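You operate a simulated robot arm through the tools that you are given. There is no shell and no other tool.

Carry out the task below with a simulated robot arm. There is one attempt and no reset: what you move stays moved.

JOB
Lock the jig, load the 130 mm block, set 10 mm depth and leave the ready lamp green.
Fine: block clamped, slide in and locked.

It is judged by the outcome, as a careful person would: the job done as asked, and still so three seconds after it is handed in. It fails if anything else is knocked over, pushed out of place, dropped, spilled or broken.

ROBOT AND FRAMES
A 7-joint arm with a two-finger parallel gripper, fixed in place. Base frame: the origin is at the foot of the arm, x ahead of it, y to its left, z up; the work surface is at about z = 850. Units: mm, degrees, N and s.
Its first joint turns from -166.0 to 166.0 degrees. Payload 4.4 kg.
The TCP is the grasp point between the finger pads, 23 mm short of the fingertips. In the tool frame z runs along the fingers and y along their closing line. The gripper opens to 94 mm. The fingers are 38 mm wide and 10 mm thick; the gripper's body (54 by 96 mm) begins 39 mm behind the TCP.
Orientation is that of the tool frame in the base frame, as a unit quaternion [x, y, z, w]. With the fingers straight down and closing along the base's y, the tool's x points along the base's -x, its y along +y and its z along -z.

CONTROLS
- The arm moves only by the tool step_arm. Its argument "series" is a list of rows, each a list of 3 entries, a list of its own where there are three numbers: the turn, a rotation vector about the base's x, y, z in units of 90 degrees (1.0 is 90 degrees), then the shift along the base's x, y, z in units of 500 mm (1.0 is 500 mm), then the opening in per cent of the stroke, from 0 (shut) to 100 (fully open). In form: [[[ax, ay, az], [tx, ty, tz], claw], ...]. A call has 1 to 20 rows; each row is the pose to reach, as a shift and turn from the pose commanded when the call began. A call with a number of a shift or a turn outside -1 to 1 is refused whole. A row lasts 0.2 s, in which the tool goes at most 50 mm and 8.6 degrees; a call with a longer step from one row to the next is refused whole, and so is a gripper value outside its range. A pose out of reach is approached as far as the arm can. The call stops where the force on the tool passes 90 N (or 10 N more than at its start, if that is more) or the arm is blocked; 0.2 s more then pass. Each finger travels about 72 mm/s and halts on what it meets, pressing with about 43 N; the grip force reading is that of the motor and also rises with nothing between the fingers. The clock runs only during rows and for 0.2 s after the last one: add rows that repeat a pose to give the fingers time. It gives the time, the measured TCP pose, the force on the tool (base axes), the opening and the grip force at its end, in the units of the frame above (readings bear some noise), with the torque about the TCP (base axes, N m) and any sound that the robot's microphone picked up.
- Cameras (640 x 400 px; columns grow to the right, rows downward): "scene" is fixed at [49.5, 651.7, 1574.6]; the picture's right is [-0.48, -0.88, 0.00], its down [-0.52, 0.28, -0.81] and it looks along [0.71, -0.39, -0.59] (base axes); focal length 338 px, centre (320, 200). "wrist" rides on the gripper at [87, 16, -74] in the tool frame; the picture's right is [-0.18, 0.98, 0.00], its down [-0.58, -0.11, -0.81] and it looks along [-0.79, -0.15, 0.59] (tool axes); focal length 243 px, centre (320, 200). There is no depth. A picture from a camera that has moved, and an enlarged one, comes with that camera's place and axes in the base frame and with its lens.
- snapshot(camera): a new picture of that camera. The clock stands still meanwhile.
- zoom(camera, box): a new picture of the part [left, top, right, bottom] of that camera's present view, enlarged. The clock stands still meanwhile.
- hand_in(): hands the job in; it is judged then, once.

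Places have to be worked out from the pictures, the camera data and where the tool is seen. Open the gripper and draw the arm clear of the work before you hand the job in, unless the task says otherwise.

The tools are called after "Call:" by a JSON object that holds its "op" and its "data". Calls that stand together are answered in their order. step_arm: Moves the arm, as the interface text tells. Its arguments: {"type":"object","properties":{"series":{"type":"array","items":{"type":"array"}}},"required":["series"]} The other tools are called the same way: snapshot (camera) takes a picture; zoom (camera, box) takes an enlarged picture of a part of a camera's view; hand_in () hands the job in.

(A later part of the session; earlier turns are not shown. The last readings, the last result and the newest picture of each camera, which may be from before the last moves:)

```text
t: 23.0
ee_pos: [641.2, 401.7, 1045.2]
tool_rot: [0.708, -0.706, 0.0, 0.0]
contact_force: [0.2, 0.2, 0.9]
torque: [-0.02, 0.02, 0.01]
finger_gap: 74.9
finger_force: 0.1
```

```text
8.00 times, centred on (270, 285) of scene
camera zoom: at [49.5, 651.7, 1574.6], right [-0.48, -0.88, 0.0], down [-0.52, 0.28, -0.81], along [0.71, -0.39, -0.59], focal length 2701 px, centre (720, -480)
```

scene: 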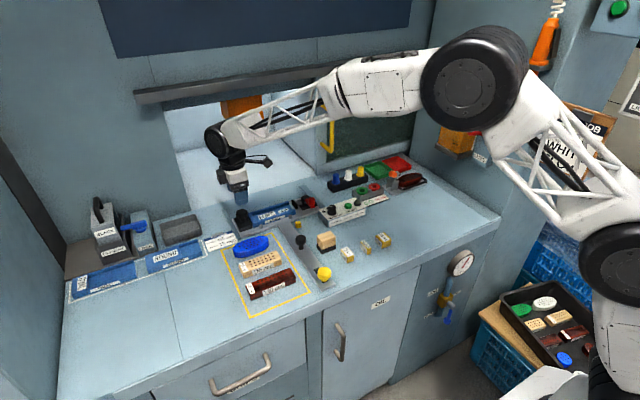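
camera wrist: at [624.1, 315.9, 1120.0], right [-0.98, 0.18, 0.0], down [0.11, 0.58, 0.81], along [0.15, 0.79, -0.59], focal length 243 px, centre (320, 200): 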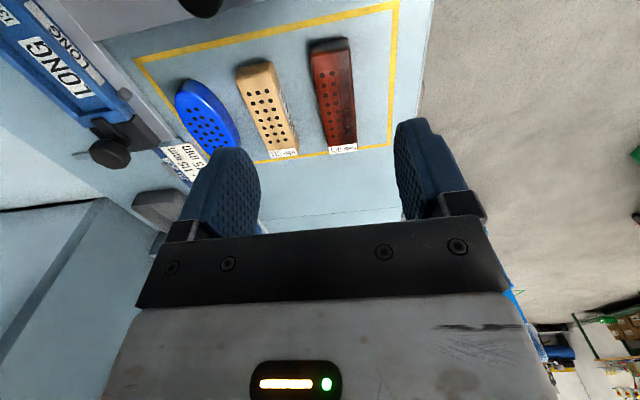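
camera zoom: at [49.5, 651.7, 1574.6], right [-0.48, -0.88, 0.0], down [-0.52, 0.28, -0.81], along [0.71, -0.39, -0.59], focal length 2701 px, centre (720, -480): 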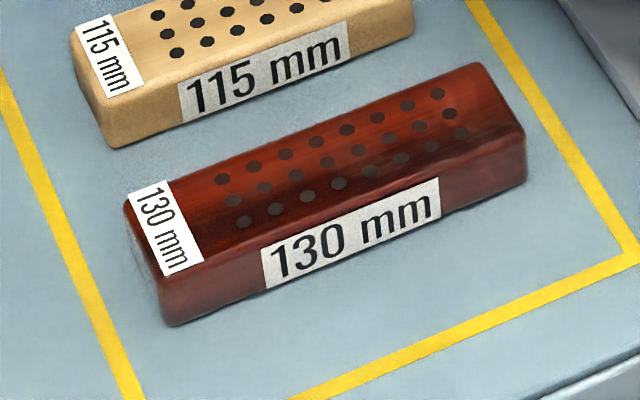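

The walls stand only about 10 mm above the nest floor and the block is about 24 mm high, so gripping its top 10–12 mm works. I move over the block at (633, 480) and stop just above it to check the alignment.

Call:
{"op": "step_arm", "data": {"series": [[[0, 0, 0], [-0.016, 0.06, -0.03], 64], [[0, 0, 0], [-0.016, 0.12, -0.06], 64], [[0, 0, 0], [-0.016, 0.156, -0.12], 64], [[0, 0, 0], [-0.016, 0.156, -0.2], 64], [[0, 0, 0], [-0.016, 0.156, -0.24], 64], [[0, 0, 0], [-0.016, 0.156, -0.24], 64]]}}

Call:
{"op": "snapshot", "data": {"camera": "wrist"}}

Call:
{"op": "zoom", "data": {"camera": "scene", "box": [210, 210, 330, 320]}}

```text
t: 24.4
ee_pos: [632.7, 480.3, 925.3]
tool_rot: [0.707, -0.707, -0.001, 0.0]
contact_force: [0.3, 0.1, 0.3]
torque: [0.03, -0.02, -0.04]
finger_gap: 60.3
finger_force: 0.0
```

```text
taken
camera wrist: at [615.6, 394.2, 1000.3], right [-0.98, 0.18, 0.0], down [0.11, 0.58, 0.81], along [0.15, 0.79, -0.59], focal length 243 px, centre (320, 200)
```

wrist: 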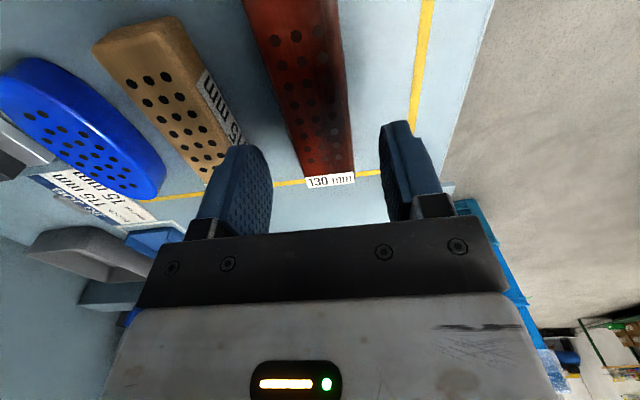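

```text
3.64 times, centred on (270, 265) of scene
camera zoom: at [49.5, 651.7, 1574.6], right [-0.48, -0.88, 0.0], down [-0.52, 0.28, -0.81], along [0.71, -0.39, -0.59], focal length 1228 px, centre (502, -36)
```

zoom: 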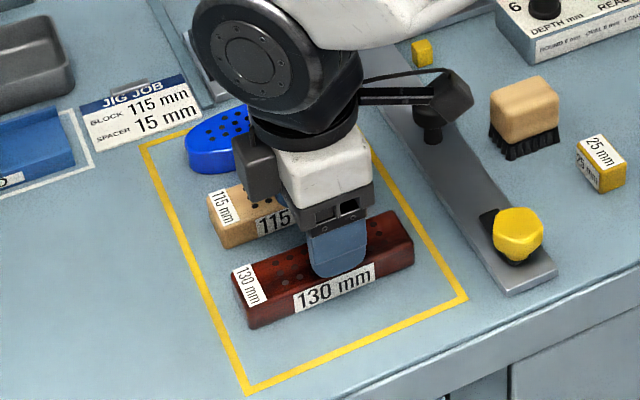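

The block is centred between the fingers, with its far end at y ≈ 545. I go down to TCP z 886 (fingertips at about 863) and close.

Call:
{"op": "step_arm", "data": {"series": [[[0, 0, 0], [0.002, 0, -0.04], 64], [[0, 0, 0], [0.002, 0, -0.078], 64], [[0, 0, 0], [0.002, 0, -0.078], 64], [[0, 0, 0], [0.002, 0, -0.078], 50], [[0, 0, 0], [0.002, 0, -0.078], 35], [[0, 0, 0], [0.002, 0, -0.078], 20], [[0, 0, 0], [0.002, 0, -0.078], 10], [[0, 0, 0], [0.002, 0, -0.078], 10]]}}

Call:
{"op": "zoom", "data": {"camera": "wrist", "box": [200, 0, 440, 220]}}

Call:
{"op": "zoom", "data": {"camera": "scene", "box": [230, 240, 310, 310]}}

```text
t: 26.2
ee_pos: [634.4, 478.8, 886.0]
tool_rot: [-0.707, 0.707, 0.0, 0.0]
contact_force: [0.1, -0.1, -1.0]
torque: [0.01, 0.0, -0.01]
finger_gap: 39.0
finger_force: 42.8
```

```text
1.82 times, centred on (320, 110) of wrist
camera zoom: at [616.5, 393.4, 961.4], right [-0.98, 0.18, 0.0], down [0.11, 0.58, 0.81], along [0.15, 0.79, -0.59], focal length 441 px, centre (320, 364)
```

zoom: 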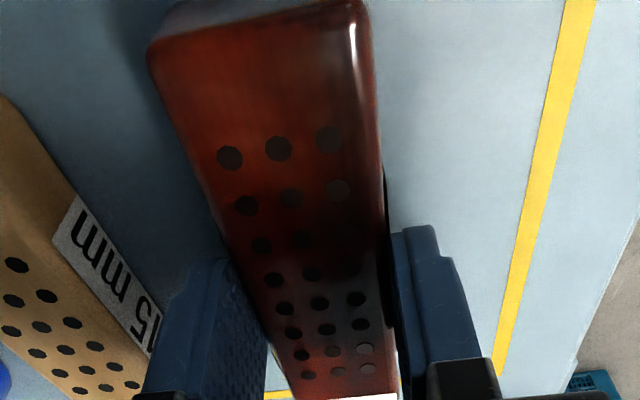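

```text
5.71 times, centred on (270, 275) of scene
camera zoom: at [49.5, 651.7, 1574.6], right [-0.48, -0.88, 0.0], down [-0.52, 0.28, -0.81], along [0.71, -0.39, -0.59], focal length 1929 px, centre (606, -229)
```

zoom: 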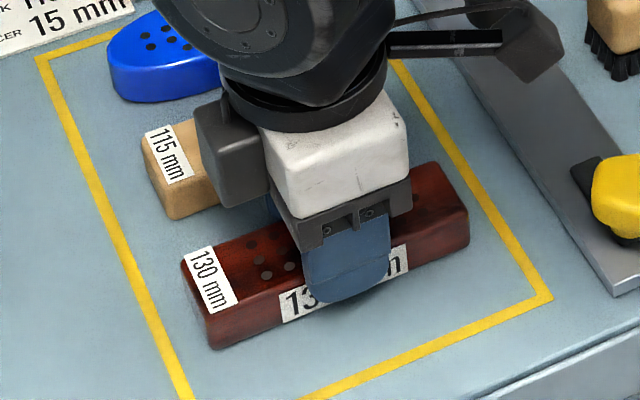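

The block is gripped at 39 mm. I lift it 60 mm and check the hold.

Call:
{"op": "step_arm", "data": {"series": [[[0, 0, 0], [0, 0, 0.02], 10], [[0, 0, 0], [0, 0, 0.05], 10], [[0, 0, 0], [0, 0, 0.1], 10], [[0, 0, 0], [0, 0, 0.15], 10], [[0, 0, 0], [0, 0, 0.16], 10]]}}

Call:
{"op": "snapshot", "data": {"camera": "scene"}}

Call:
{"op": "snapshot", "data": {"camera": "wrist"}}

```text
t: 27.4
ee_pos: [634.5, 481.1, 965.9]
tool_rot: [0.708, -0.706, 0.0, 0.0]
contact_force: [0.4, 0.3, -1.1]
torque: [-0.02, 0.0, 0.0]
finger_gap: 38.9
finger_force: 42.2
```

```text
taken
```

scene: 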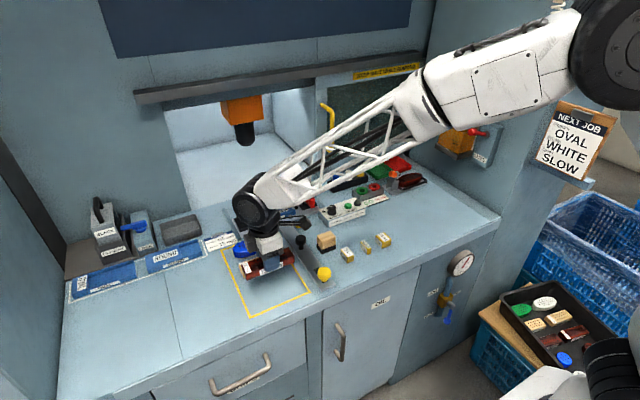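

```text
taken
camera wrist: at [617.4, 393.9, 1040.5], right [-0.98, 0.18, 0.0], down [0.11, 0.58, 0.81], along [0.15, 0.79, -0.59], focal length 243 px, centre (320, 200)
```

wrist: 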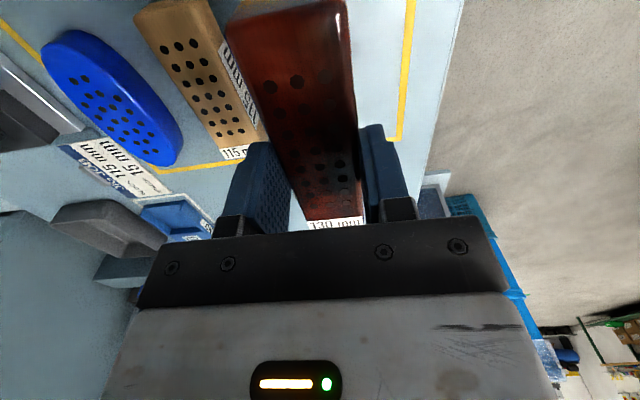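

The block is held level. I carry it at TCP z ≈ 985 to above the nest, around (905, 364).

Call:
{"op": "step_arm", "data": {"series": [[[0, 0, 0], [0.03, -0.01, 0.04], 10], [[0, 0, 0], [0.1, -0.05, 0.04], 10], [[0, 0, 0], [0.17, -0.09, 0.04], 10], [[0, 0, 0], [0.24, -0.13, 0.04], 10], [[0, 0, 0], [0.31, -0.17, 0.04], 10], [[0, 0, 0], [0.38, -0.2, 0.04], 10], [[0, 0, 0], [0.45, -0.22, 0.04], 10], [[0, 0, 0], [0.52, -0.232, 0.04], 10], [[0, 0, 0], [0.541, -0.232, 0.04], 10], [[0, 0, 0], [0.541, -0.232, 0.04], 10]]}}

Call:
{"op": "snapshot", "data": {"camera": "wrist"}}

Call:
{"op": "zoom", "data": {"camera": "scene", "box": [220, 150, 340, 240]}}

```text
t: 29.6
ee_pos: [904.3, 363.2, 985.2]
tool_rot: [0.707, -0.707, 0.0, 0.0]
contact_force: [0.1, 0.3, -1.7]
torque: [-0.01, 0.0, 0.01]
finger_gap: 39.0
finger_force: 42.2
```

```text
taken
camera wrist: at [887.3, 278.0, 1060.1], right [-0.98, 0.18, 0.0], down [0.11, 0.58, 0.81], along [0.15, 0.79, -0.59], focal length 243 px, centre (320, 200)
```

wrist: 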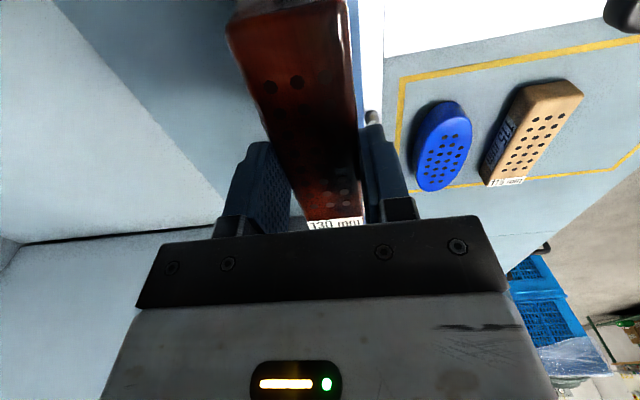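

```text
4.44 times, centred on (280, 195) of scene
camera zoom: at [49.5, 651.7, 1574.6], right [-0.48, -0.88, 0.0], down [-0.52, 0.28, -0.81], along [0.71, -0.39, -0.59], focal length 1501 px, centre (498, 222)
```

zoom: 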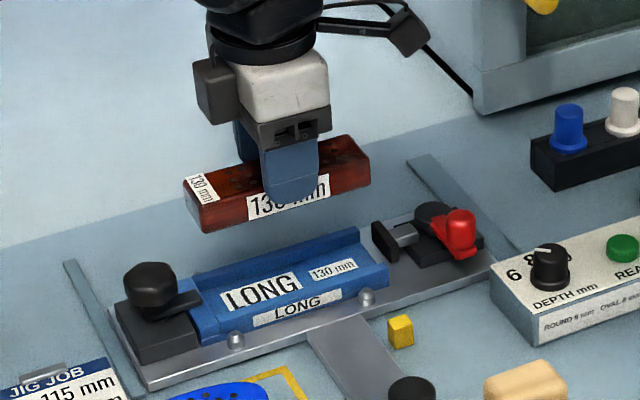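

The block is over the nest. I lower it until its underside is just above the wall tops and check the alignment in the scene picture.

Call:
{"op": "step_arm", "data": {"series": [[[0, 0, 0], [0, 0, -0.04], 10], [[0, 0, 0], [0, 0, -0.08], 10], [[0, 0, 0], [0, 0, -0.11], 10], [[0, 0, 0], [0, 0, -0.11], 10]]}}

Call:
{"op": "zoom", "data": {"camera": "scene", "box": [220, 170, 320, 240]}}

Call:
{"op": "zoom", "data": {"camera": "wrist", "box": [200, 0, 440, 220]}}

```text
t: 30.6
ee_pos: [902.7, 363.0, 929.0]
tool_rot: [-0.707, 0.707, 0.0, 0.0]
contact_force: [-0.3, 0.0, -0.5]
torque: [-0.01, 0.03, -0.01]
finger_gap: 38.9
finger_force: 43.4
```

```text
5.71 times, centred on (270, 205) of scene
camera zoom: at [49.5, 651.7, 1574.6], right [-0.48, -0.88, 0.0], down [-0.52, 0.28, -0.81], along [0.71, -0.39, -0.59], focal length 1929 px, centre (606, 171)
```

zoom: 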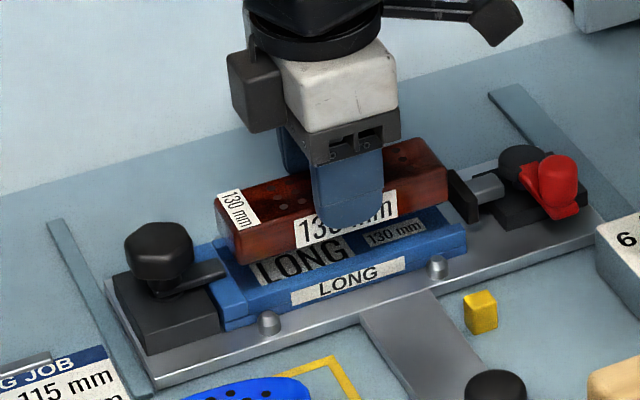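

```text
1.82 times, centred on (320, 110) of wrist
camera zoom: at [886.4, 277.6, 1005.1], right [-0.98, 0.18, 0.0], down [0.11, 0.58, 0.81], along [0.15, 0.79, -0.59], focal length 441 px, centre (320, 364)
```

zoom: 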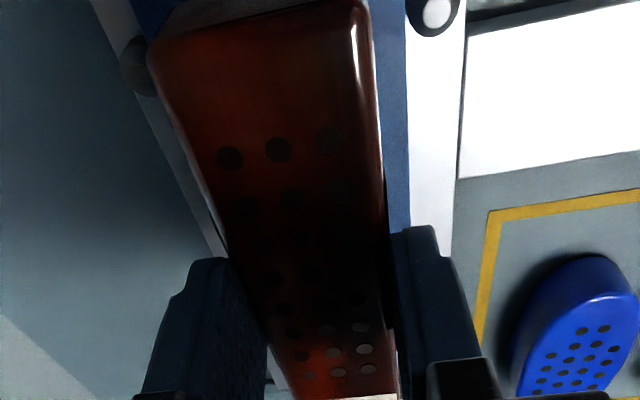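

The block sits a few millimetres above the nest and looks roughly centred. I lower it in small steps and compare again.

Call:
{"op": "step_arm", "data": {"series": [[[0, 0, 0], [0.002, 0, -0.014], 10], [[0, 0, 0], [0.002, 0, -0.024], 10], [[0, 0, 0], [0.002, 0, -0.024], 10]]}}

Call:
{"op": "zoom", "data": {"camera": "scene", "box": [240, 180, 310, 230]}}

Call:
{"op": "zoom", "data": {"camera": "scene", "box": [235, 195, 275, 225]}}

Call:
{"op": "zoom", "data": {"camera": "scene", "box": [280, 185, 320, 215]}}

```text
t: 31.4
ee_pos: [904.9, 364.6, 917.9]
tool_rot: [0.707, -0.707, 0.0, 0.0]
contact_force: [0.0, 0.8, -0.8]
torque: [-0.01, 0.01, 0.0]
finger_gap: 39.2
finger_force: 43.5
```

```text
8.00 times, centred on (275, 205) of scene
camera zoom: at [49.5, 651.7, 1574.6], right [-0.48, -0.88, 0.0], down [-0.52, 0.28, -0.81], along [0.71, -0.39, -0.59], focal length 2701 px, centre (680, 160)
```

zoom: 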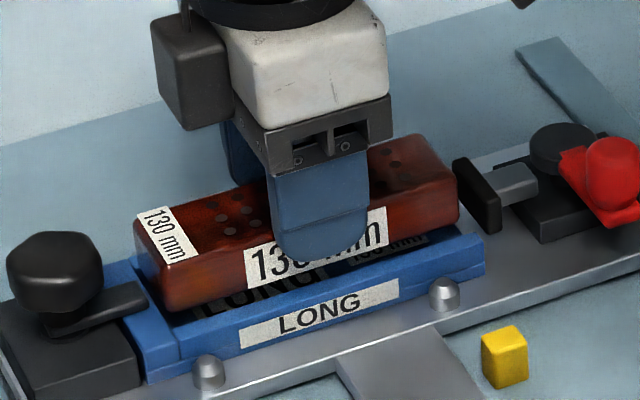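

```text
13.33 times, centred on (255, 210) of scene
camera zoom: at [49.5, 651.7, 1574.6], right [-0.48, -0.88, 0.0], down [-0.52, 0.28, -0.81], along [0.71, -0.39, -0.59], focal length 4502 px, centre (1187, 67)
```

zoom: 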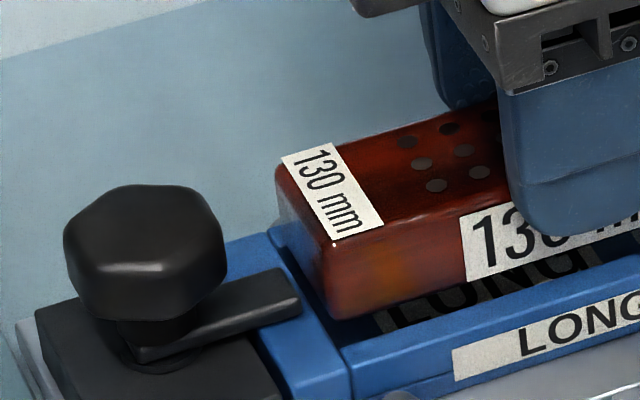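

```text
13.33 times, centred on (300, 200) of scene
camera zoom: at [49.5, 651.7, 1574.6], right [-0.48, -0.88, 0.0], down [-0.52, 0.28, -0.81], along [0.71, -0.39, -0.59], focal length 4502 px, centre (587, 200)
```

zoom: 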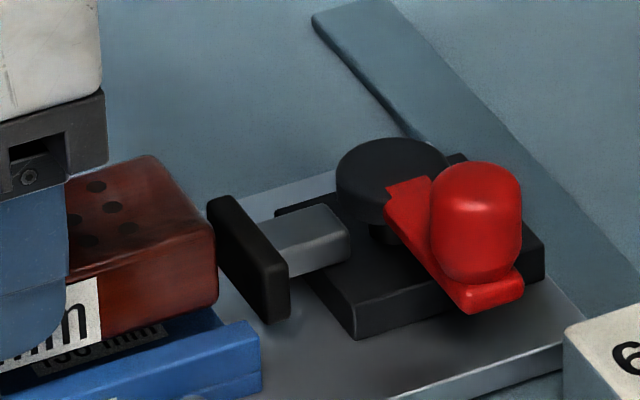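

By comparison with the end bar, the block is about 4 mm too far +y and 1 mm too far +x. I shift it −5 mm y and −1 mm x, then lower gently.

Call:
{"op": "step_arm", "data": {"series": [[[0, 0, 0], [-0.002, -0.011, 0], 10], [[0, 0, 0], [-0.002, -0.011, -0.008], 10], [[0, 0, 0], [-0.002, -0.011, -0.016], 10], [[0, 0, 0], [-0.002, -0.011, -0.016], 10]]}}

Call:
{"op": "zoom", "data": {"camera": "scene", "box": [240, 180, 310, 230]}}

Call:
{"op": "zoom", "data": {"camera": "scene", "box": [235, 195, 275, 225]}}

```text
t: 32.4
ee_pos: [901.3, 358.0, 910.8]
tool_rot: [0.707, -0.707, 0.0, 0.0]
contact_force: [-0.2, 0.4, -1.2]
torque: [0.02, 0.0, -0.02]
finger_gap: 39.0
finger_force: 43.5
```

```text
8.00 times, centred on (275, 205) of scene
camera zoom: at [49.5, 651.7, 1574.6], right [-0.48, -0.88, 0.0], down [-0.52, 0.28, -0.81], along [0.71, -0.39, -0.59], focal length 2701 px, centre (680, 160)
```

zoom: 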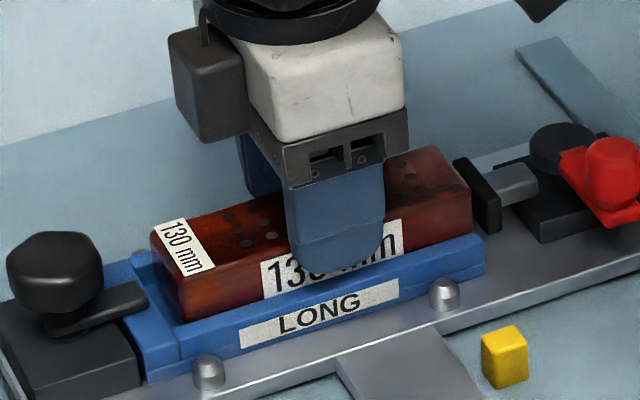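

```text
13.33 times, centred on (255, 210) of scene
camera zoom: at [49.5, 651.7, 1574.6], right [-0.48, -0.88, 0.0], down [-0.52, 0.28, -0.81], along [0.71, -0.39, -0.59], focal length 4502 px, centre (1187, 67)
```

zoom: 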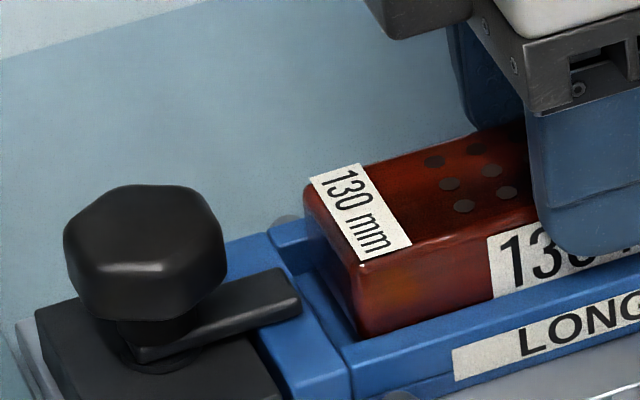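

The block is entering the nest with a few mm of gap at the end bar. I move +1 mm in x and lower further until it meets the floor.

Call:
{"op": "step_arm", "data": {"series": [[[0, 0, 0], [0.002, 0, -0.004], 10], [[0, 0, 0], [0.002, 0, -0.008], 10], [[0, 0, 0], [0.002, 0, -0.012], 10], [[0, 0, 0], [0.002, 0, -0.012], 10]]}}

Call:
{"op": "zoom", "data": {"camera": "scene", "box": [240, 180, 310, 230]}}

```text
t: 33.4
ee_pos: [905.1, 359.1, 904.4]
tool_rot: [0.707, -0.707, 0.001, 0.0]
contact_force: [0.8, 0.2, -0.6]
torque: [0.02, 0.03, -0.01]
finger_gap: 39.1
finger_force: 42.9
```

```text
8.00 times, centred on (275, 205) of scene
camera zoom: at [49.5, 651.7, 1574.6], right [-0.48, -0.88, 0.0], down [-0.52, 0.28, -0.81], along [0.71, -0.39, -0.59], focal length 2701 px, centre (680, 160)
```

zoom: 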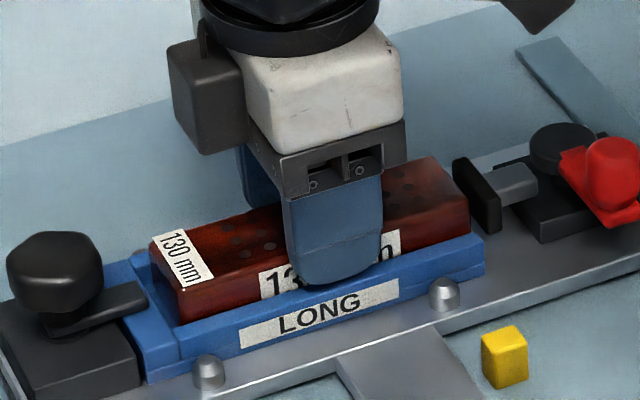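

The block is inside the walls and there is no contact force yet. I keep lowering in 1–2 mm steps.

Call:
{"op": "step_arm", "data": {"series": [[[0, 0, 0], [0, 0, -0.003], 10], [[0, 0, 0], [0, 0, -0.006], 10], [[0, 0, 0], [0, 0, -0.006], 10]]}}

Call:
{"op": "step_arm", "data": {"series": [[[0, 0, 0], [0, 0, -0.002], 10], [[0, 0, 0], [0, 0, -0.004], 10], [[0, 0, 0], [0, 0, -0.004], 10]]}}

Call:
{"op": "zoom", "data": {"camera": "scene", "box": [240, 180, 310, 230]}}

```text
t: 34.2
ee_pos: [906.5, 358.8, 904.8]
tool_rot: [-0.707, 0.707, -0.001, 0.001]
contact_force: [-0.7, 2.1, 19.4]
torque: [-0.18, 0.12, 0.02]
finger_gap: 38.9
finger_force: 43.2
```

```text
t: 35.0
ee_pos: [904.8, 359.1, 901.5]
tool_rot: [0.707, -0.707, 0.0, -0.002]
contact_force: [-0.8, 0.0, 39.9]
torque: [-0.02, 0.07, -0.04]
finger_gap: 39.1
finger_force: 43.2
```

```text
8.00 times, centred on (275, 205) of scene
camera zoom: at [49.5, 651.7, 1574.6], right [-0.48, -0.88, 0.0], down [-0.52, 0.28, -0.81], along [0.71, -0.39, -0.59], focal length 2701 px, centre (680, 160)
```

zoom: 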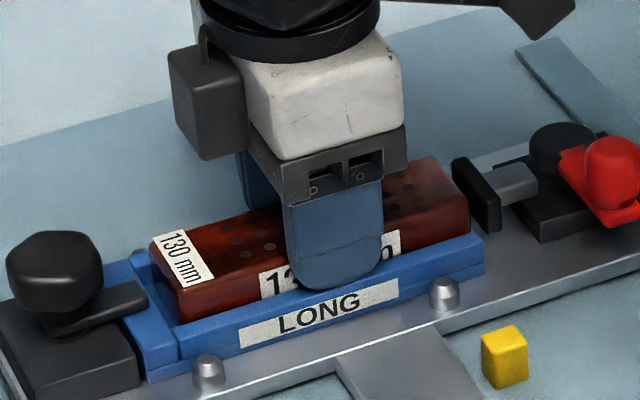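

The floor is met at TCP z ≈ 903. I ease off the downward load and slide the block +y towards the end bar.

Call:
{"op": "step_arm", "data": {"series": [[[0, 0, 0], [0, 0, 0.005], 10], [[0, 0, 0], [0, 0.002, 0.005], 10], [[0, 0, 0], [0, 0.004, 0.005], 10], [[0, 0, 0], [0, 0.006, 0.005], 10], [[0, 0, 0], [0, 0.006, 0.005], 10]]}}

Call:
{"op": "step_arm", "data": {"series": [[[0, 0, 0], [0, 0.002, 0], 10], [[0, 0, 0], [0, 0.004, 0], 10], [[0, 0, 0], [0, 0.004, 0], 10]]}}

Call:
{"op": "zoom", "data": {"camera": "scene", "box": [235, 195, 275, 225]}}

```text
t: 36.2
ee_pos: [905.2, 361.8, 902.1]
tool_rot: [0.707, -0.707, -0.001, 0.001]
contact_force: [-0.8, -4.4, 12.5]
torque: [-0.02, 0.0, -0.05]
finger_gap: 39.1
finger_force: 42.7
```

```text
t: 37.0
ee_pos: [904.0, 364.4, 901.4]
tool_rot: [0.707, -0.707, -0.001, 0.001]
contact_force: [0.0, -1.1, 0.9]
torque: [0.05, -0.03, -0.02]
finger_gap: 38.9
finger_force: 42.4
```

```text
13.33 times, centred on (255, 210) of scene
camera zoom: at [49.5, 651.7, 1574.6], right [-0.48, -0.88, 0.0], down [-0.52, 0.28, -0.81], along [0.71, -0.39, -0.59], focal length 4502 px, centre (1187, 67)
```

zoom: 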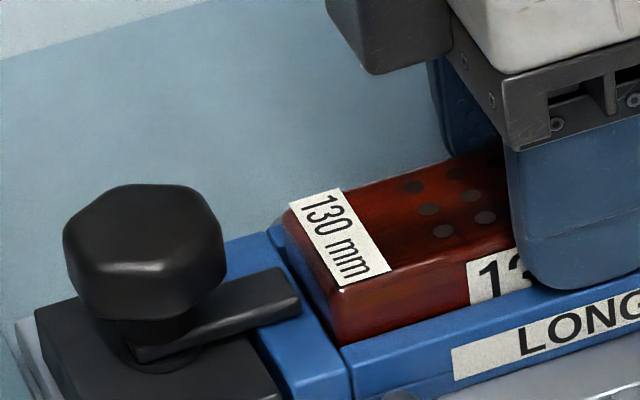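

The block's end is almost at the end bar. I continue by 1 mm steps until I feel it.

Call:
{"op": "step_arm", "data": {"series": [[[0, 0, 0], [0, 0.002, 0], 10], [[0, 0, 0], [0, 0.002, 0], 10]]}}

Call:
{"op": "step_arm", "data": {"series": [[[0, 0, 0], [0, 0.002, 0], 10], [[0, 0, 0], [0, 0.002, 0], 10]]}}

Call:
{"op": "zoom", "data": {"camera": "scene", "box": [235, 195, 275, 225]}}

```text
t: 37.6
ee_pos: [904.8, 364.0, 902.5]
tool_rot: [-0.707, 0.707, 0.0, 0.0]
contact_force: [-2.2, -11.8, -1.7]
torque: [-0.36, 0.06, 0.13]
finger_gap: 39.0
finger_force: 43.8
```

```text
t: 38.2
ee_pos: [904.1, 364.4, 901.5]
tool_rot: [0.707, -0.707, 0.0, -0.001]
contact_force: [-2.0, -30.3, -2.8]
torque: [-1.07, 0.06, 0.1]
finger_gap: 38.9
finger_force: 42.9
```

```text
13.33 times, centred on (255, 210) of scene
camera zoom: at [49.5, 651.7, 1574.6], right [-0.48, -0.88, 0.0], down [-0.52, 0.28, -0.81], along [0.71, -0.39, -0.59], focal length 4502 px, centre (1187, 67)
```

zoom: 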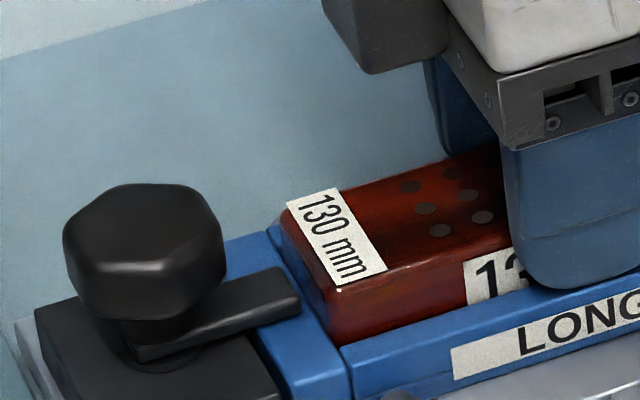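

The block meets the end bar (30 N). I relax the push, open, and lift straight up.

Call:
{"op": "step_arm", "data": {"series": [[[0, 0, 0], [0, -0.003, 0], 10], [[0, 0, 0], [0, -0.003, 0], 20], [[0, 0, 0], [0, -0.003, 0], 45], [[0, 0, 0], [0, -0.003, 0], 55], [[0, 0, 0], [0, -0.003, 0], 55], [[0, 0, 0], [0, -0.003, 0.03], 55], [[0, 0, 0], [0, -0.003, 0.1], 55], [[0, 0, 0], [0, -0.003, 0.18], 55], [[0, 0, 0], [-0.08, -0.003, 0.22], 55], [[0, 0, 0], [-0.17, -0.003, 0.22], 55]]}}

Call:
{"op": "zoom", "data": {"camera": "scene", "box": [230, 180, 330, 240]}}

Call:
{"op": "snapshot", "data": {"camera": "wrist"}}

```text
t: 40.4
ee_pos: [819.3, 365.8, 1013.0]
tool_rot: [-0.707, 0.707, 0.001, 0.001]
contact_force: [-0.2, 0.5, -0.2]
torque: [-0.04, -0.02, -0.01]
finger_gap: 51.7
finger_force: 0.2
```

```text
6.40 times, centred on (280, 210) of scene
camera zoom: at [49.5, 651.7, 1574.6], right [-0.48, -0.88, 0.0], down [-0.52, 0.28, -0.81], along [0.71, -0.39, -0.59], focal length 2161 px, centre (576, 136)
```

zoom: 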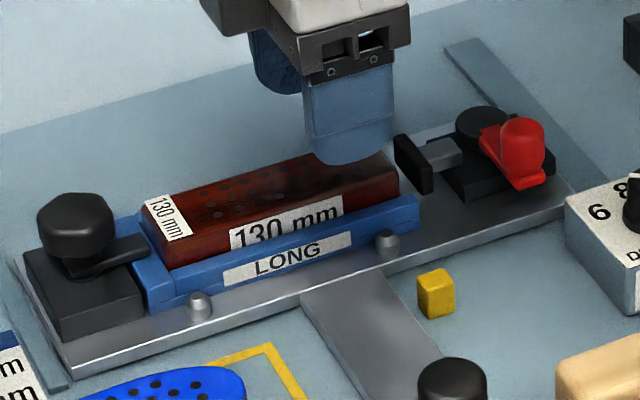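

```text
taken
camera wrist: at [802.0, 278.7, 1087.5], right [-0.98, 0.18, 0.0], down [0.11, 0.58, 0.81], along [0.15, 0.79, -0.59], focal length 243 px, centre (320, 200)
```

wrist: 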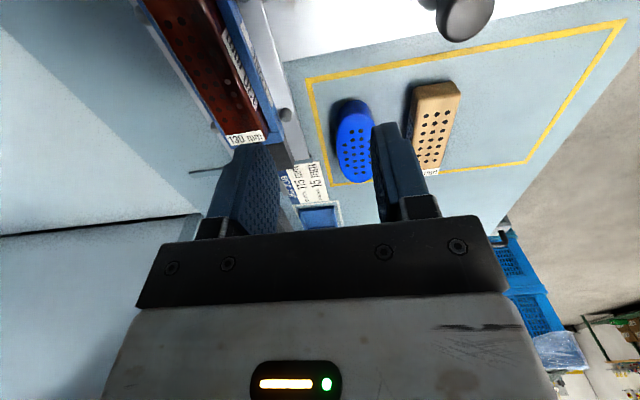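

The block is seated in the nest. Now for the clamp: I turn the tool back to yaw 0 and look at the lever and depth box from close by.

Call:
{"op": "step_arm", "data": {"series": [[[0, 0, -0.09], [-0.05, -0.04, 0.02], 40], [[0, 0, -0.18], [-0.1, -0.08, 0.02], 40], [[0, 0, -0.27], [-0.15, -0.12, 0.02], 40], [[0, 0, -0.36], [-0.16, -0.16, 0.02], 40], [[0, 0, -0.45], [-0.16, -0.2, 0.02], 40], [[0, 0, -0.54], [-0.16, -0.23, 0.02], 40], [[0, 0, -0.63], [-0.16, -0.23, 0.02], 40], [[0, 0, -0.72], [-0.16, -0.23, 0.02], 40], [[0, 0, -0.81], [-0.16, -0.23, 0.02], 40], [[0, 0, -0.9], [-0.16, -0.23, 0.02], 40], [[0, 0, -0.99], [-0.16, -0.23, 0.02], 40], [[0, 0, -1.0], [-0.16, -0.23, 0.02], 40], [[0, 0, -1.0], [-0.16, -0.23, 0.02], 40]]}}

Call:
{"op": "snapshot", "data": {"camera": "wrist"}}

Call:
{"op": "zoom", "data": {"camera": "wrist", "box": [240, 90, 400, 210]}}

Call:
{"op": "zoom", "data": {"camera": "scene", "box": [280, 170, 360, 230]}}

```text
t: 43.2
ee_pos: [740.0, 248.9, 1022.7]
tool_rot: [0.0, 1.0, 0.0, 0.0]
contact_force: [0.7, 1.3, -0.3]
torque: [0.02, 0.0, 0.0]
finger_gap: 37.8
finger_force: 0.0
```

```text
taken
camera wrist: at [652.3, 265.5, 1097.8], right [0.18, 0.98, 0.0], down [0.58, -0.11, 0.81], along [0.79, -0.15, -0.59], focal length 243 px, centre (320, 200)
```

wrist: 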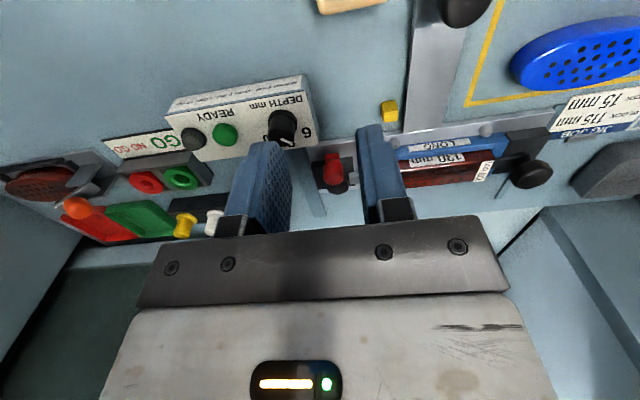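

```text
3.33 times, centred on (320, 150) of wrist
camera zoom: at [652.3, 265.5, 1097.8], right [0.18, 0.98, 0.0], down [0.58, -0.11, 0.81], along [0.79, -0.15, -0.59], focal length 809 px, centre (320, 367)
```

zoom: 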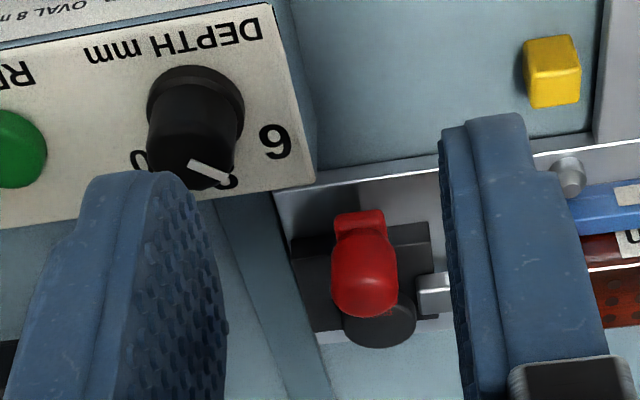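

```text
6.67 times, centred on (320, 200) of scene
camera zoom: at [49.5, 651.7, 1574.6], right [-0.48, -0.88, 0.0], down [-0.52, 0.28, -0.81], along [0.71, -0.39, -0.59], focal length 2251 px, centre (320, 200)
```

zoom: 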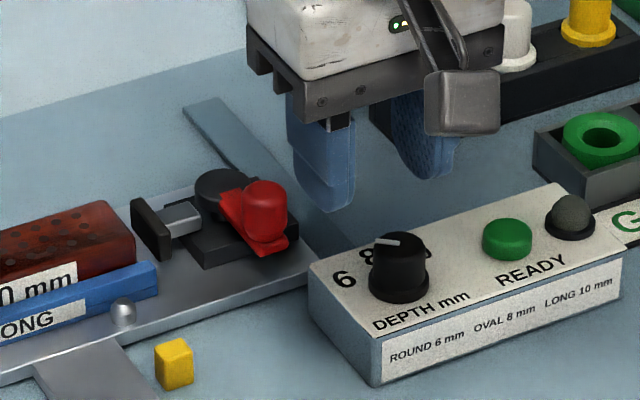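

The handle stands at about (860, 242), top near z 913. I position the open fingers above it, straddling it along y, and lower to TCP z 909.

Call:
{"op": "step_arm", "data": {"series": [[[0, 0, 0], [0.08, -0.006, 0], 45], [[0, 0, 0], [0.16, -0.012, 0], 45], [[0, 0, 0], [0.24, -0.014, -0.04], 45], [[0, 0, 0], [0.24, -0.014, -0.1], 45], [[0, 0, 0], [0.24, -0.014, -0.16], 45], [[0, 0, 0], [0.24, -0.014, -0.16], 45]]}}

Call:
{"op": "zoom", "data": {"camera": "wrist", "box": [200, 40, 440, 220]}}

Call:
{"op": "zoom", "data": {"camera": "scene", "box": [280, 170, 360, 230]}}

```text
t: 44.6
ee_pos: [861.5, 242.2, 942.3]
tool_rot: [0.001, 1.0, 0.0, 0.0]
contact_force: [0.0, -0.2, 0.3]
torque: [-0.01, 0.02, 0.02]
finger_gap: 42.2
finger_force: 0.0
```

```text
2.22 times, centred on (320, 130) of wrist
camera zoom: at [773.5, 258.1, 1017.0], right [0.18, 0.98, 0.0], down [0.58, -0.11, 0.81], along [0.79, -0.15, -0.59], focal length 539 px, centre (320, 356)
```

zoom: 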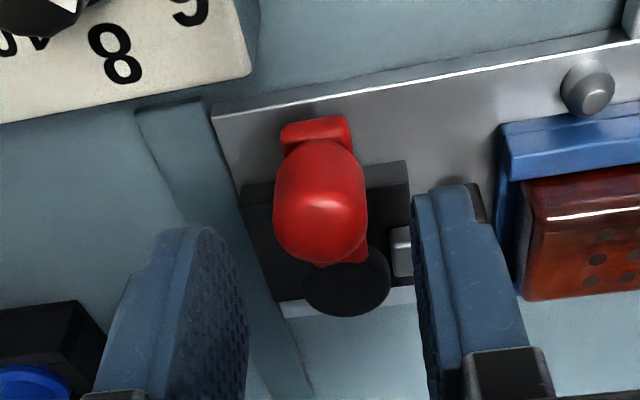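

```text
6.67 times, centred on (320, 200) of scene
camera zoom: at [49.5, 651.7, 1574.6], right [-0.48, -0.88, 0.0], down [-0.52, 0.28, -0.81], along [0.71, -0.39, -0.59], focal length 2251 px, centre (320, 200)
```

zoom: 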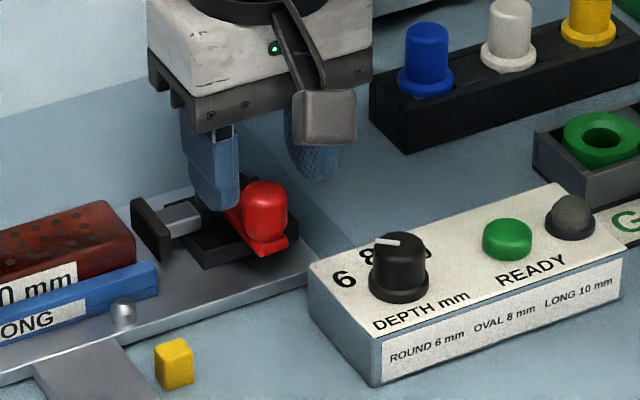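

The handle is centred between the fingers. I lower the last 33 mm and close gently.

Call:
{"op": "step_arm", "data": {"series": [[[0, 0, 0], [-0.003, 0, -0.03], 45], [[0, 0, 0], [-0.003, 0, -0.066], 45], [[0, 0, 0], [-0.003, 0, -0.066], 40], [[0, 0, 0], [-0.003, 0, -0.066], 25], [[0, 0, 0], [-0.003, 0, -0.066], 10], [[0, 0, 0], [-0.003, 0, -0.066], 10]]}}

Call:
{"op": "zoom", "data": {"camera": "wrist", "box": [200, 40, 440, 220]}}

```text
t: 46.0
ee_pos: [858.5, 242.6, 908.7]
tool_rot: [0.0, 1.0, 0.0, 0.0]
contact_force: [0.3, -1.8, -0.1]
torque: [0.0, -0.06, -0.1]
finger_gap: 22.3
finger_force: 44.9
```

```text
2.22 times, centred on (320, 130) of wrist
camera zoom: at [770.5, 258.2, 983.7], right [0.18, 0.98, 0.0], down [0.58, -0.11, 0.81], along [0.79, -0.15, -0.59], focal length 539 px, centre (320, 356)
```

zoom: 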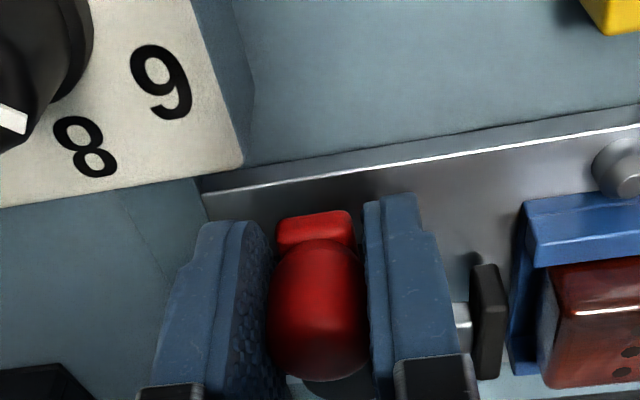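

Held at 22 mm. I test the lever's direction with a small 5° swing towards −y along its arc.

Call:
{"op": "step_arm", "data": {"series": [[[0, 0, 0.03], [0, -0.0045, 0], 10], [[0, 0, 0.06], [0.0005, -0.009, 0], 10], [[0, 0, 0.06], [0.0005, -0.009, 0], 10]]}}

```text
t: 46.8
ee_pos: [858.8, 236.1, 907.9]
tool_rot: [-0.047, 0.999, 0.0, 0.0]
contact_force: [-0.1, 3.7, -7.1]
torque: [0.1, -0.45, 0.19]
finger_gap: 22.5
finger_force: 45.2
```

It moves freely towards −y. I continue along the arc to about 21° and watch the plunger.

Call:
{"op": "step_arm", "data": {"series": [[[0, 0, 0.044], [0.001, -0.0066, 0], 10], [[0, 0, 0.089], [0.0022, -0.0132, 0], 10], [[0, 0, 0.133], [0.004, -0.0196, 0], 10], [[0, 0, 0.178], [0.0062, -0.026, 0], 10], [[0, 0, 0.178], [0.0062, -0.026, 0], 10]]}}

Call:
{"op": "zoom", "data": {"camera": "wrist", "box": [200, 40, 440, 220]}}

Call:
{"op": "zoom", "data": {"camera": "scene", "box": [280, 170, 360, 230]}}

```text
t: 48.0
ee_pos: [860.3, 224.7, 908.3]
tool_rot: [-0.188, 0.982, -0.001, 0.0]
contact_force: [2.9, 3.6, -26.3]
torque: [-0.06, 0.11, 0.13]
finger_gap: 22.5
finger_force: 44.9
```

```text
2.22 times, centred on (320, 130) of wrist
camera zoom: at [773.6, 208.6, 983.9], right [-0.19, 0.98, 0.0], down [0.58, 0.11, 0.81], along [0.79, 0.15, -0.59], focal length 539 px, centre (320, 356)
```

zoom: 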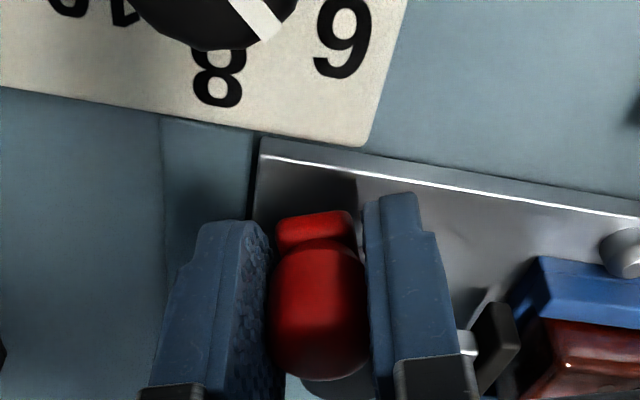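

```text
6.67 times, centred on (320, 200) of scene
camera zoom: at [49.5, 651.7, 1574.6], right [-0.48, -0.88, 0.0], down [-0.52, 0.28, -0.81], along [0.71, -0.39, -0.59], focal length 2251 px, centre (320, 200)
```

zoom: 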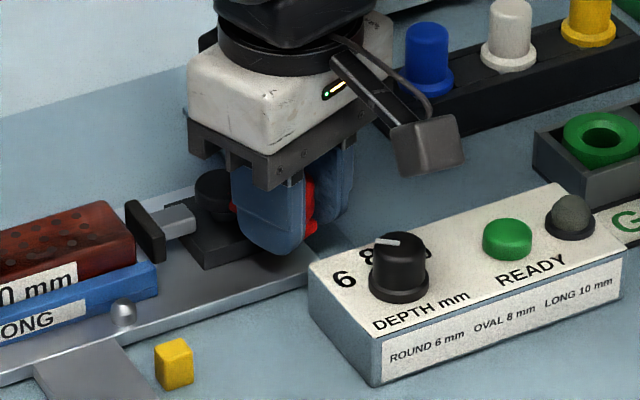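

The lever turns and the pad has crept towards the block, so this is the closing direction. I continue to about 45°, easing 1 mm down to relieve the vertical load.

Call:
{"op": "step_arm", "data": {"series": [[[0, 0, 0.044], [0.003, -0.006, -0.001], 10], [[0, 0, 0.089], [0.0058, -0.0122, -0.002], 10], [[0, 0, 0.133], [0.0095, -0.018, -0.002], 10], [[0, 0, 0.178], [0.0132, -0.0234, -0.002], 10], [[0, 0, 0.222], [0.0176, -0.0285, -0.002], 10], [[0, 0, 0.267], [0.022, -0.0334, -0.002], 10], [[0, 0, 0.267], [0.022, -0.0334, -0.002], 10]]}}

Call:
{"op": "zoom", "data": {"camera": "wrist", "box": [200, 40, 440, 220]}}

Call:
{"op": "zoom", "data": {"camera": "scene", "box": [280, 170, 360, 230]}}

```text
t: 49.6
ee_pos: [873.4, 207.8, 908.5]
tool_rot: [-0.387, 0.922, 0.001, 0.0]
contact_force: [-2.4, -1.6, -15.2]
torque: [0.3, -0.29, 0.02]
finger_gap: 22.1
finger_force: 45.7
```

```text
2.22 times, centred on (320, 130) of wrist
camera zoom: at [799.9, 157.8, 984.0], right [-0.57, 0.82, 0.0], down [0.48, 0.34, 0.81], along [0.66, 0.46, -0.59], focal length 539 px, centre (320, 356)
```

zoom: 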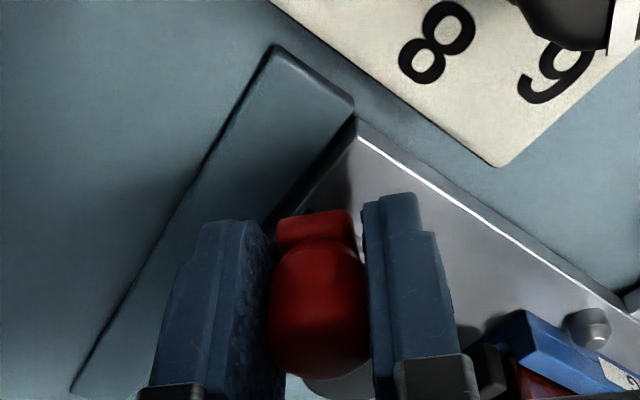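

```text
6.67 times, centred on (320, 200) of scene
camera zoom: at [49.5, 651.7, 1574.6], right [-0.48, -0.88, 0.0], down [-0.52, 0.28, -0.81], along [0.71, -0.39, -0.59], focal length 2251 px, centre (320, 200)
```

zoom: 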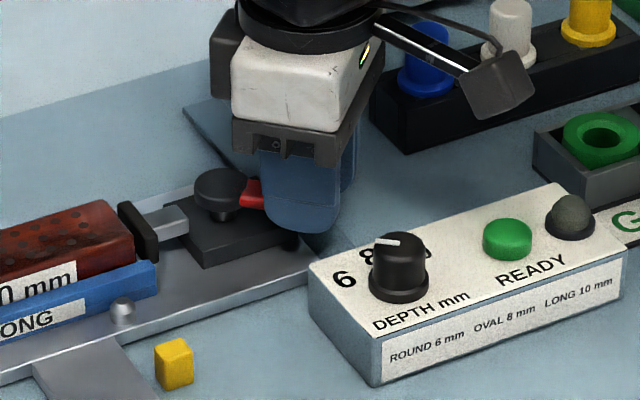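

The pad is now nearly at the block. I go on to about 70°, watching the force.

Call:
{"op": "step_arm", "data": {"series": [[[0, 0, 0.044], [0.005, -0.0044, 0], 10], [[0, 0, 0.089], [0.0102, -0.0086, 0], 10], [[0, 0, 0.133], [0.0156, -0.0124, 0], 10], [[0, 0, 0.178], [0.0214, -0.0158, 0], 10], [[0, 0, 0.222], [0.0274, -0.0188, 0], 10], [[0, 0, 0.267], [0.0336, -0.0214, 0], 10], [[0, 0, 0.267], [0.0336, -0.0214, 0], 10]]}}

Call:
{"op": "zoom", "data": {"camera": "scene", "box": [280, 170, 360, 230]}}

Call:
{"op": "zoom", "data": {"camera": "wrist", "box": [200, 40, 440, 220]}}

```text
t: 51.2
ee_pos: [890.7, 198.4, 908.9]
tool_rot: [-0.57, 0.822, 0.0, -0.001]
contact_force: [-2.8, 4.4, 0.8]
torque: [0.34, -0.07, 0.15]
finger_gap: 22.6
finger_force: 44.7
```

```text
6.67 times, centred on (320, 200) of scene
camera zoom: at [49.5, 651.7, 1574.6], right [-0.48, -0.88, 0.0], down [-0.52, 0.28, -0.81], along [0.71, -0.39, -0.59], focal length 2251 px, centre (320, 200)
```

zoom: 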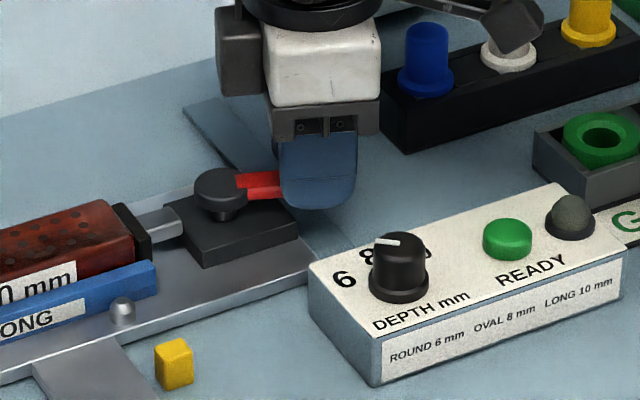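

```text
2.22 times, centred on (320, 130) of wrist
camera zoom: at [843.8, 122.2, 984.0], right [-0.86, 0.52, 0.0], down [0.3, 0.51, 0.81], along [0.42, 0.69, -0.59], focal length 539 px, centre (320, 356)
```

zoom: 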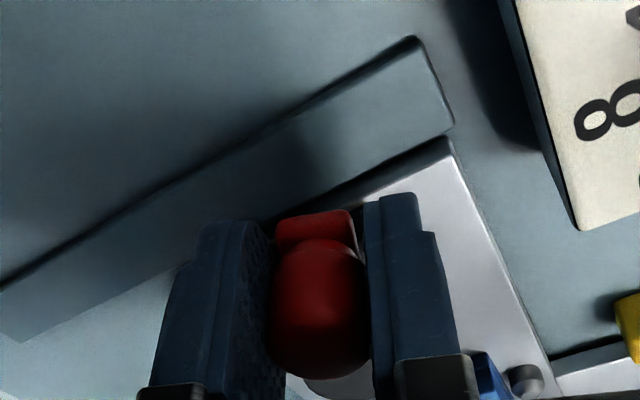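

The pad now meets the block. I complete the quarter turn to press it home.

Call:
{"op": "step_arm", "data": {"series": [[[0, 0, 0.044], [0.0064, -0.002, 0], 10], [[0, 0, 0.089], [0.0128, -0.0038, 0], 10], [[0, 0, 0.133], [0.0194, -0.005, 0], 10], [[0, 0, 0.178], [0.026, -0.0058, 0], 10], [[0, 0, 0.229], [0.0338, -0.0062, 0], 10], [[0, 0, 0.229], [0.0338, -0.0062, 0], 10]]}}

Call:
{"op": "zoom", "data": {"camera": "scene", "box": [280, 170, 360, 230]}}

```text
t: 52.6
ee_pos: [906.2, 193.4, 909.2]
tool_rot: [0.708, -0.706, 0.0, 0.0]
contact_force: [-2.2, -11.6, 1.4]
torque: [0.05, -0.57, -1.09]
finger_gap: 23.2
finger_force: 45.6
```

```text
6.67 times, centred on (320, 200) of scene
camera zoom: at [49.5, 651.7, 1574.6], right [-0.48, -0.88, 0.0], down [-0.52, 0.28, -0.81], along [0.71, -0.39, -0.59], focal length 2251 px, centre (320, 200)
```

zoom: 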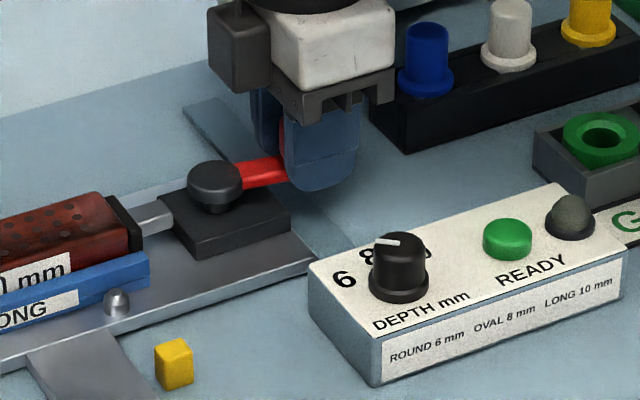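

The lever has met resistance (torque −1.1 N m) and the whole slide crept slightly inwards, so this seems to be the lever's end stop. I zoom in to check before releasing.

Call:
{"op": "zoom", "data": {"camera": "scene", "box": [285, 180, 335, 215]}}

Call:
{"op": "zoom", "data": {"camera": "wrist", "box": [200, 40, 480, 220]}}

Call:
{"op": "snapshot", "data": {"camera": "scene"}}

```text
11.43 times, centred on (310, 198) of scene
camera zoom: at [49.5, 651.7, 1574.6], right [-0.48, -0.88, 0.0], down [-0.52, 0.28, -0.81], along [0.71, -0.39, -0.59], focal length 3859 px, centre (434, 229)
```

zoom: 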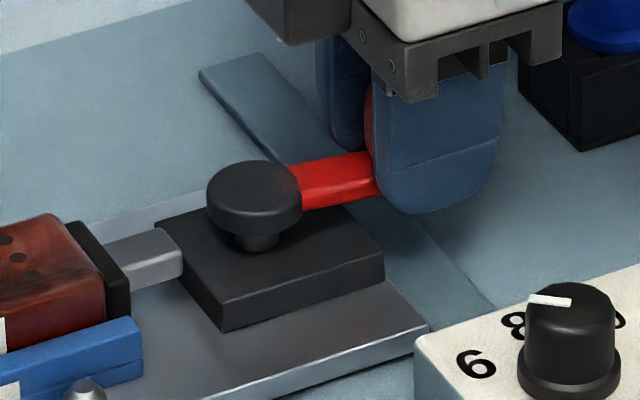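

```text
2.22 times, centred on (340, 130) of wrist
camera zoom: at [889.6, 107.1, 984.0], right [-0.98, 0.18, 0.0], down [0.11, 0.58, 0.81], along [0.15, 0.79, -0.59], focal length 539 px, centre (276, 356)
```

zoom: 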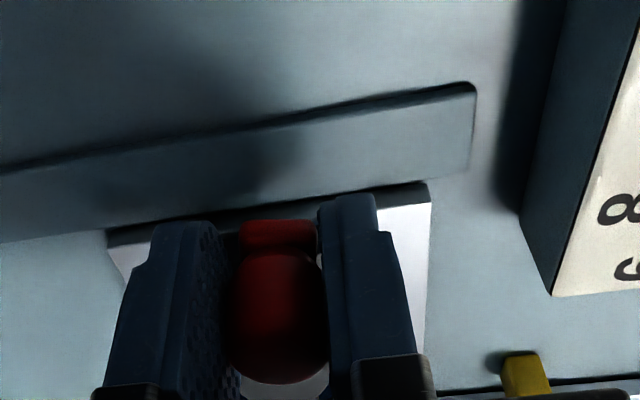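

```text
taken
```

scene: 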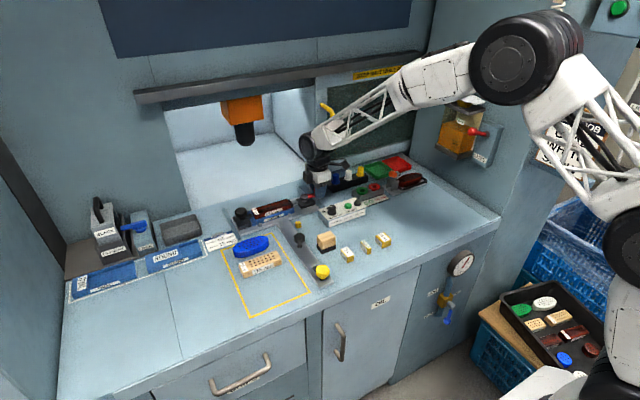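

I release the handle and lift off to see where the lever really stands.

Call:
{"op": "step_arm", "data": {"series": [[[0, 0, 0], [0, 0, 0], 25], [[0, 0, 0], [0, 0, 0], 45], [[0, 0, 0], [0, 0, 0], 45], [[0, 0, 0], [0, 0, 0.06], 45], [[0, 0, 0], [0, 0, 0.15], 45], [[0, 0, 0], [-0.08, 0, 0.2], 45], [[0, 0, 0], [-0.17, 0, 0.22], 45]]}}

Call:
{"op": "zoom", "data": {"camera": "scene", "box": [285, 175, 345, 215]}}

Call:
{"op": "zoom", "data": {"camera": "scene", "box": [225, 175, 345, 285]}}

```text
t: 54.2
ee_pos: [819.8, 192.4, 1016.7]
tool_rot: [0.708, -0.706, 0.0, -0.001]
contact_force: [0.2, 0.6, -0.4]
torque: [0.01, 0.0, -0.01]
finger_gap: 42.4
finger_force: 0.0
```

```text
10.00 times, centred on (315, 195) of scene
camera zoom: at [49.5, 651.7, 1574.6], right [-0.48, -0.88, 0.0], down [-0.52, 0.28, -0.81], along [0.71, -0.39, -0.59], focal length 3376 px, centre (370, 250)
```

zoom: 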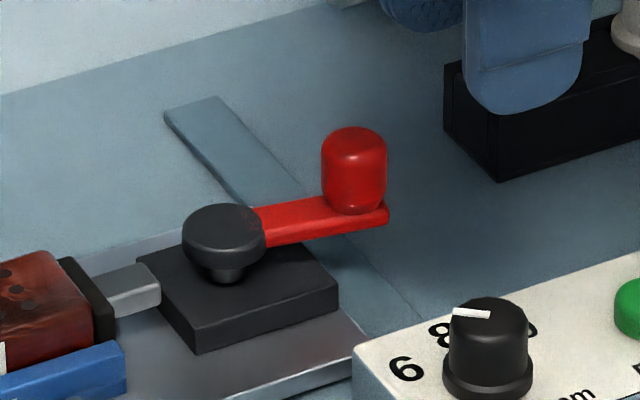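

```text
3.64 times, centred on (285, 230) of scene
camera zoom: at [49.5, 651.7, 1574.6], right [-0.48, -0.88, 0.0], down [-0.52, 0.28, -0.81], along [0.71, -0.39, -0.59], focal length 1228 px, centre (447, 91)
```

zoom: 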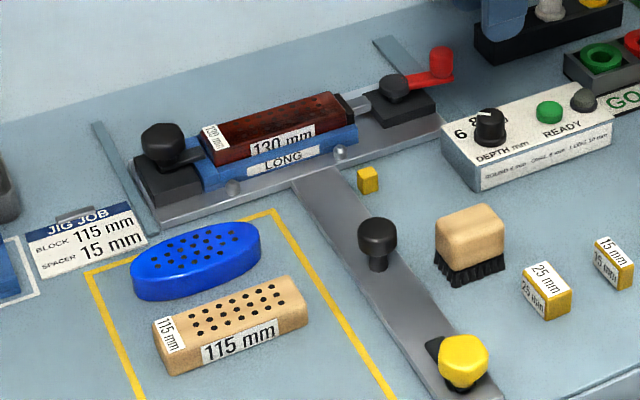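

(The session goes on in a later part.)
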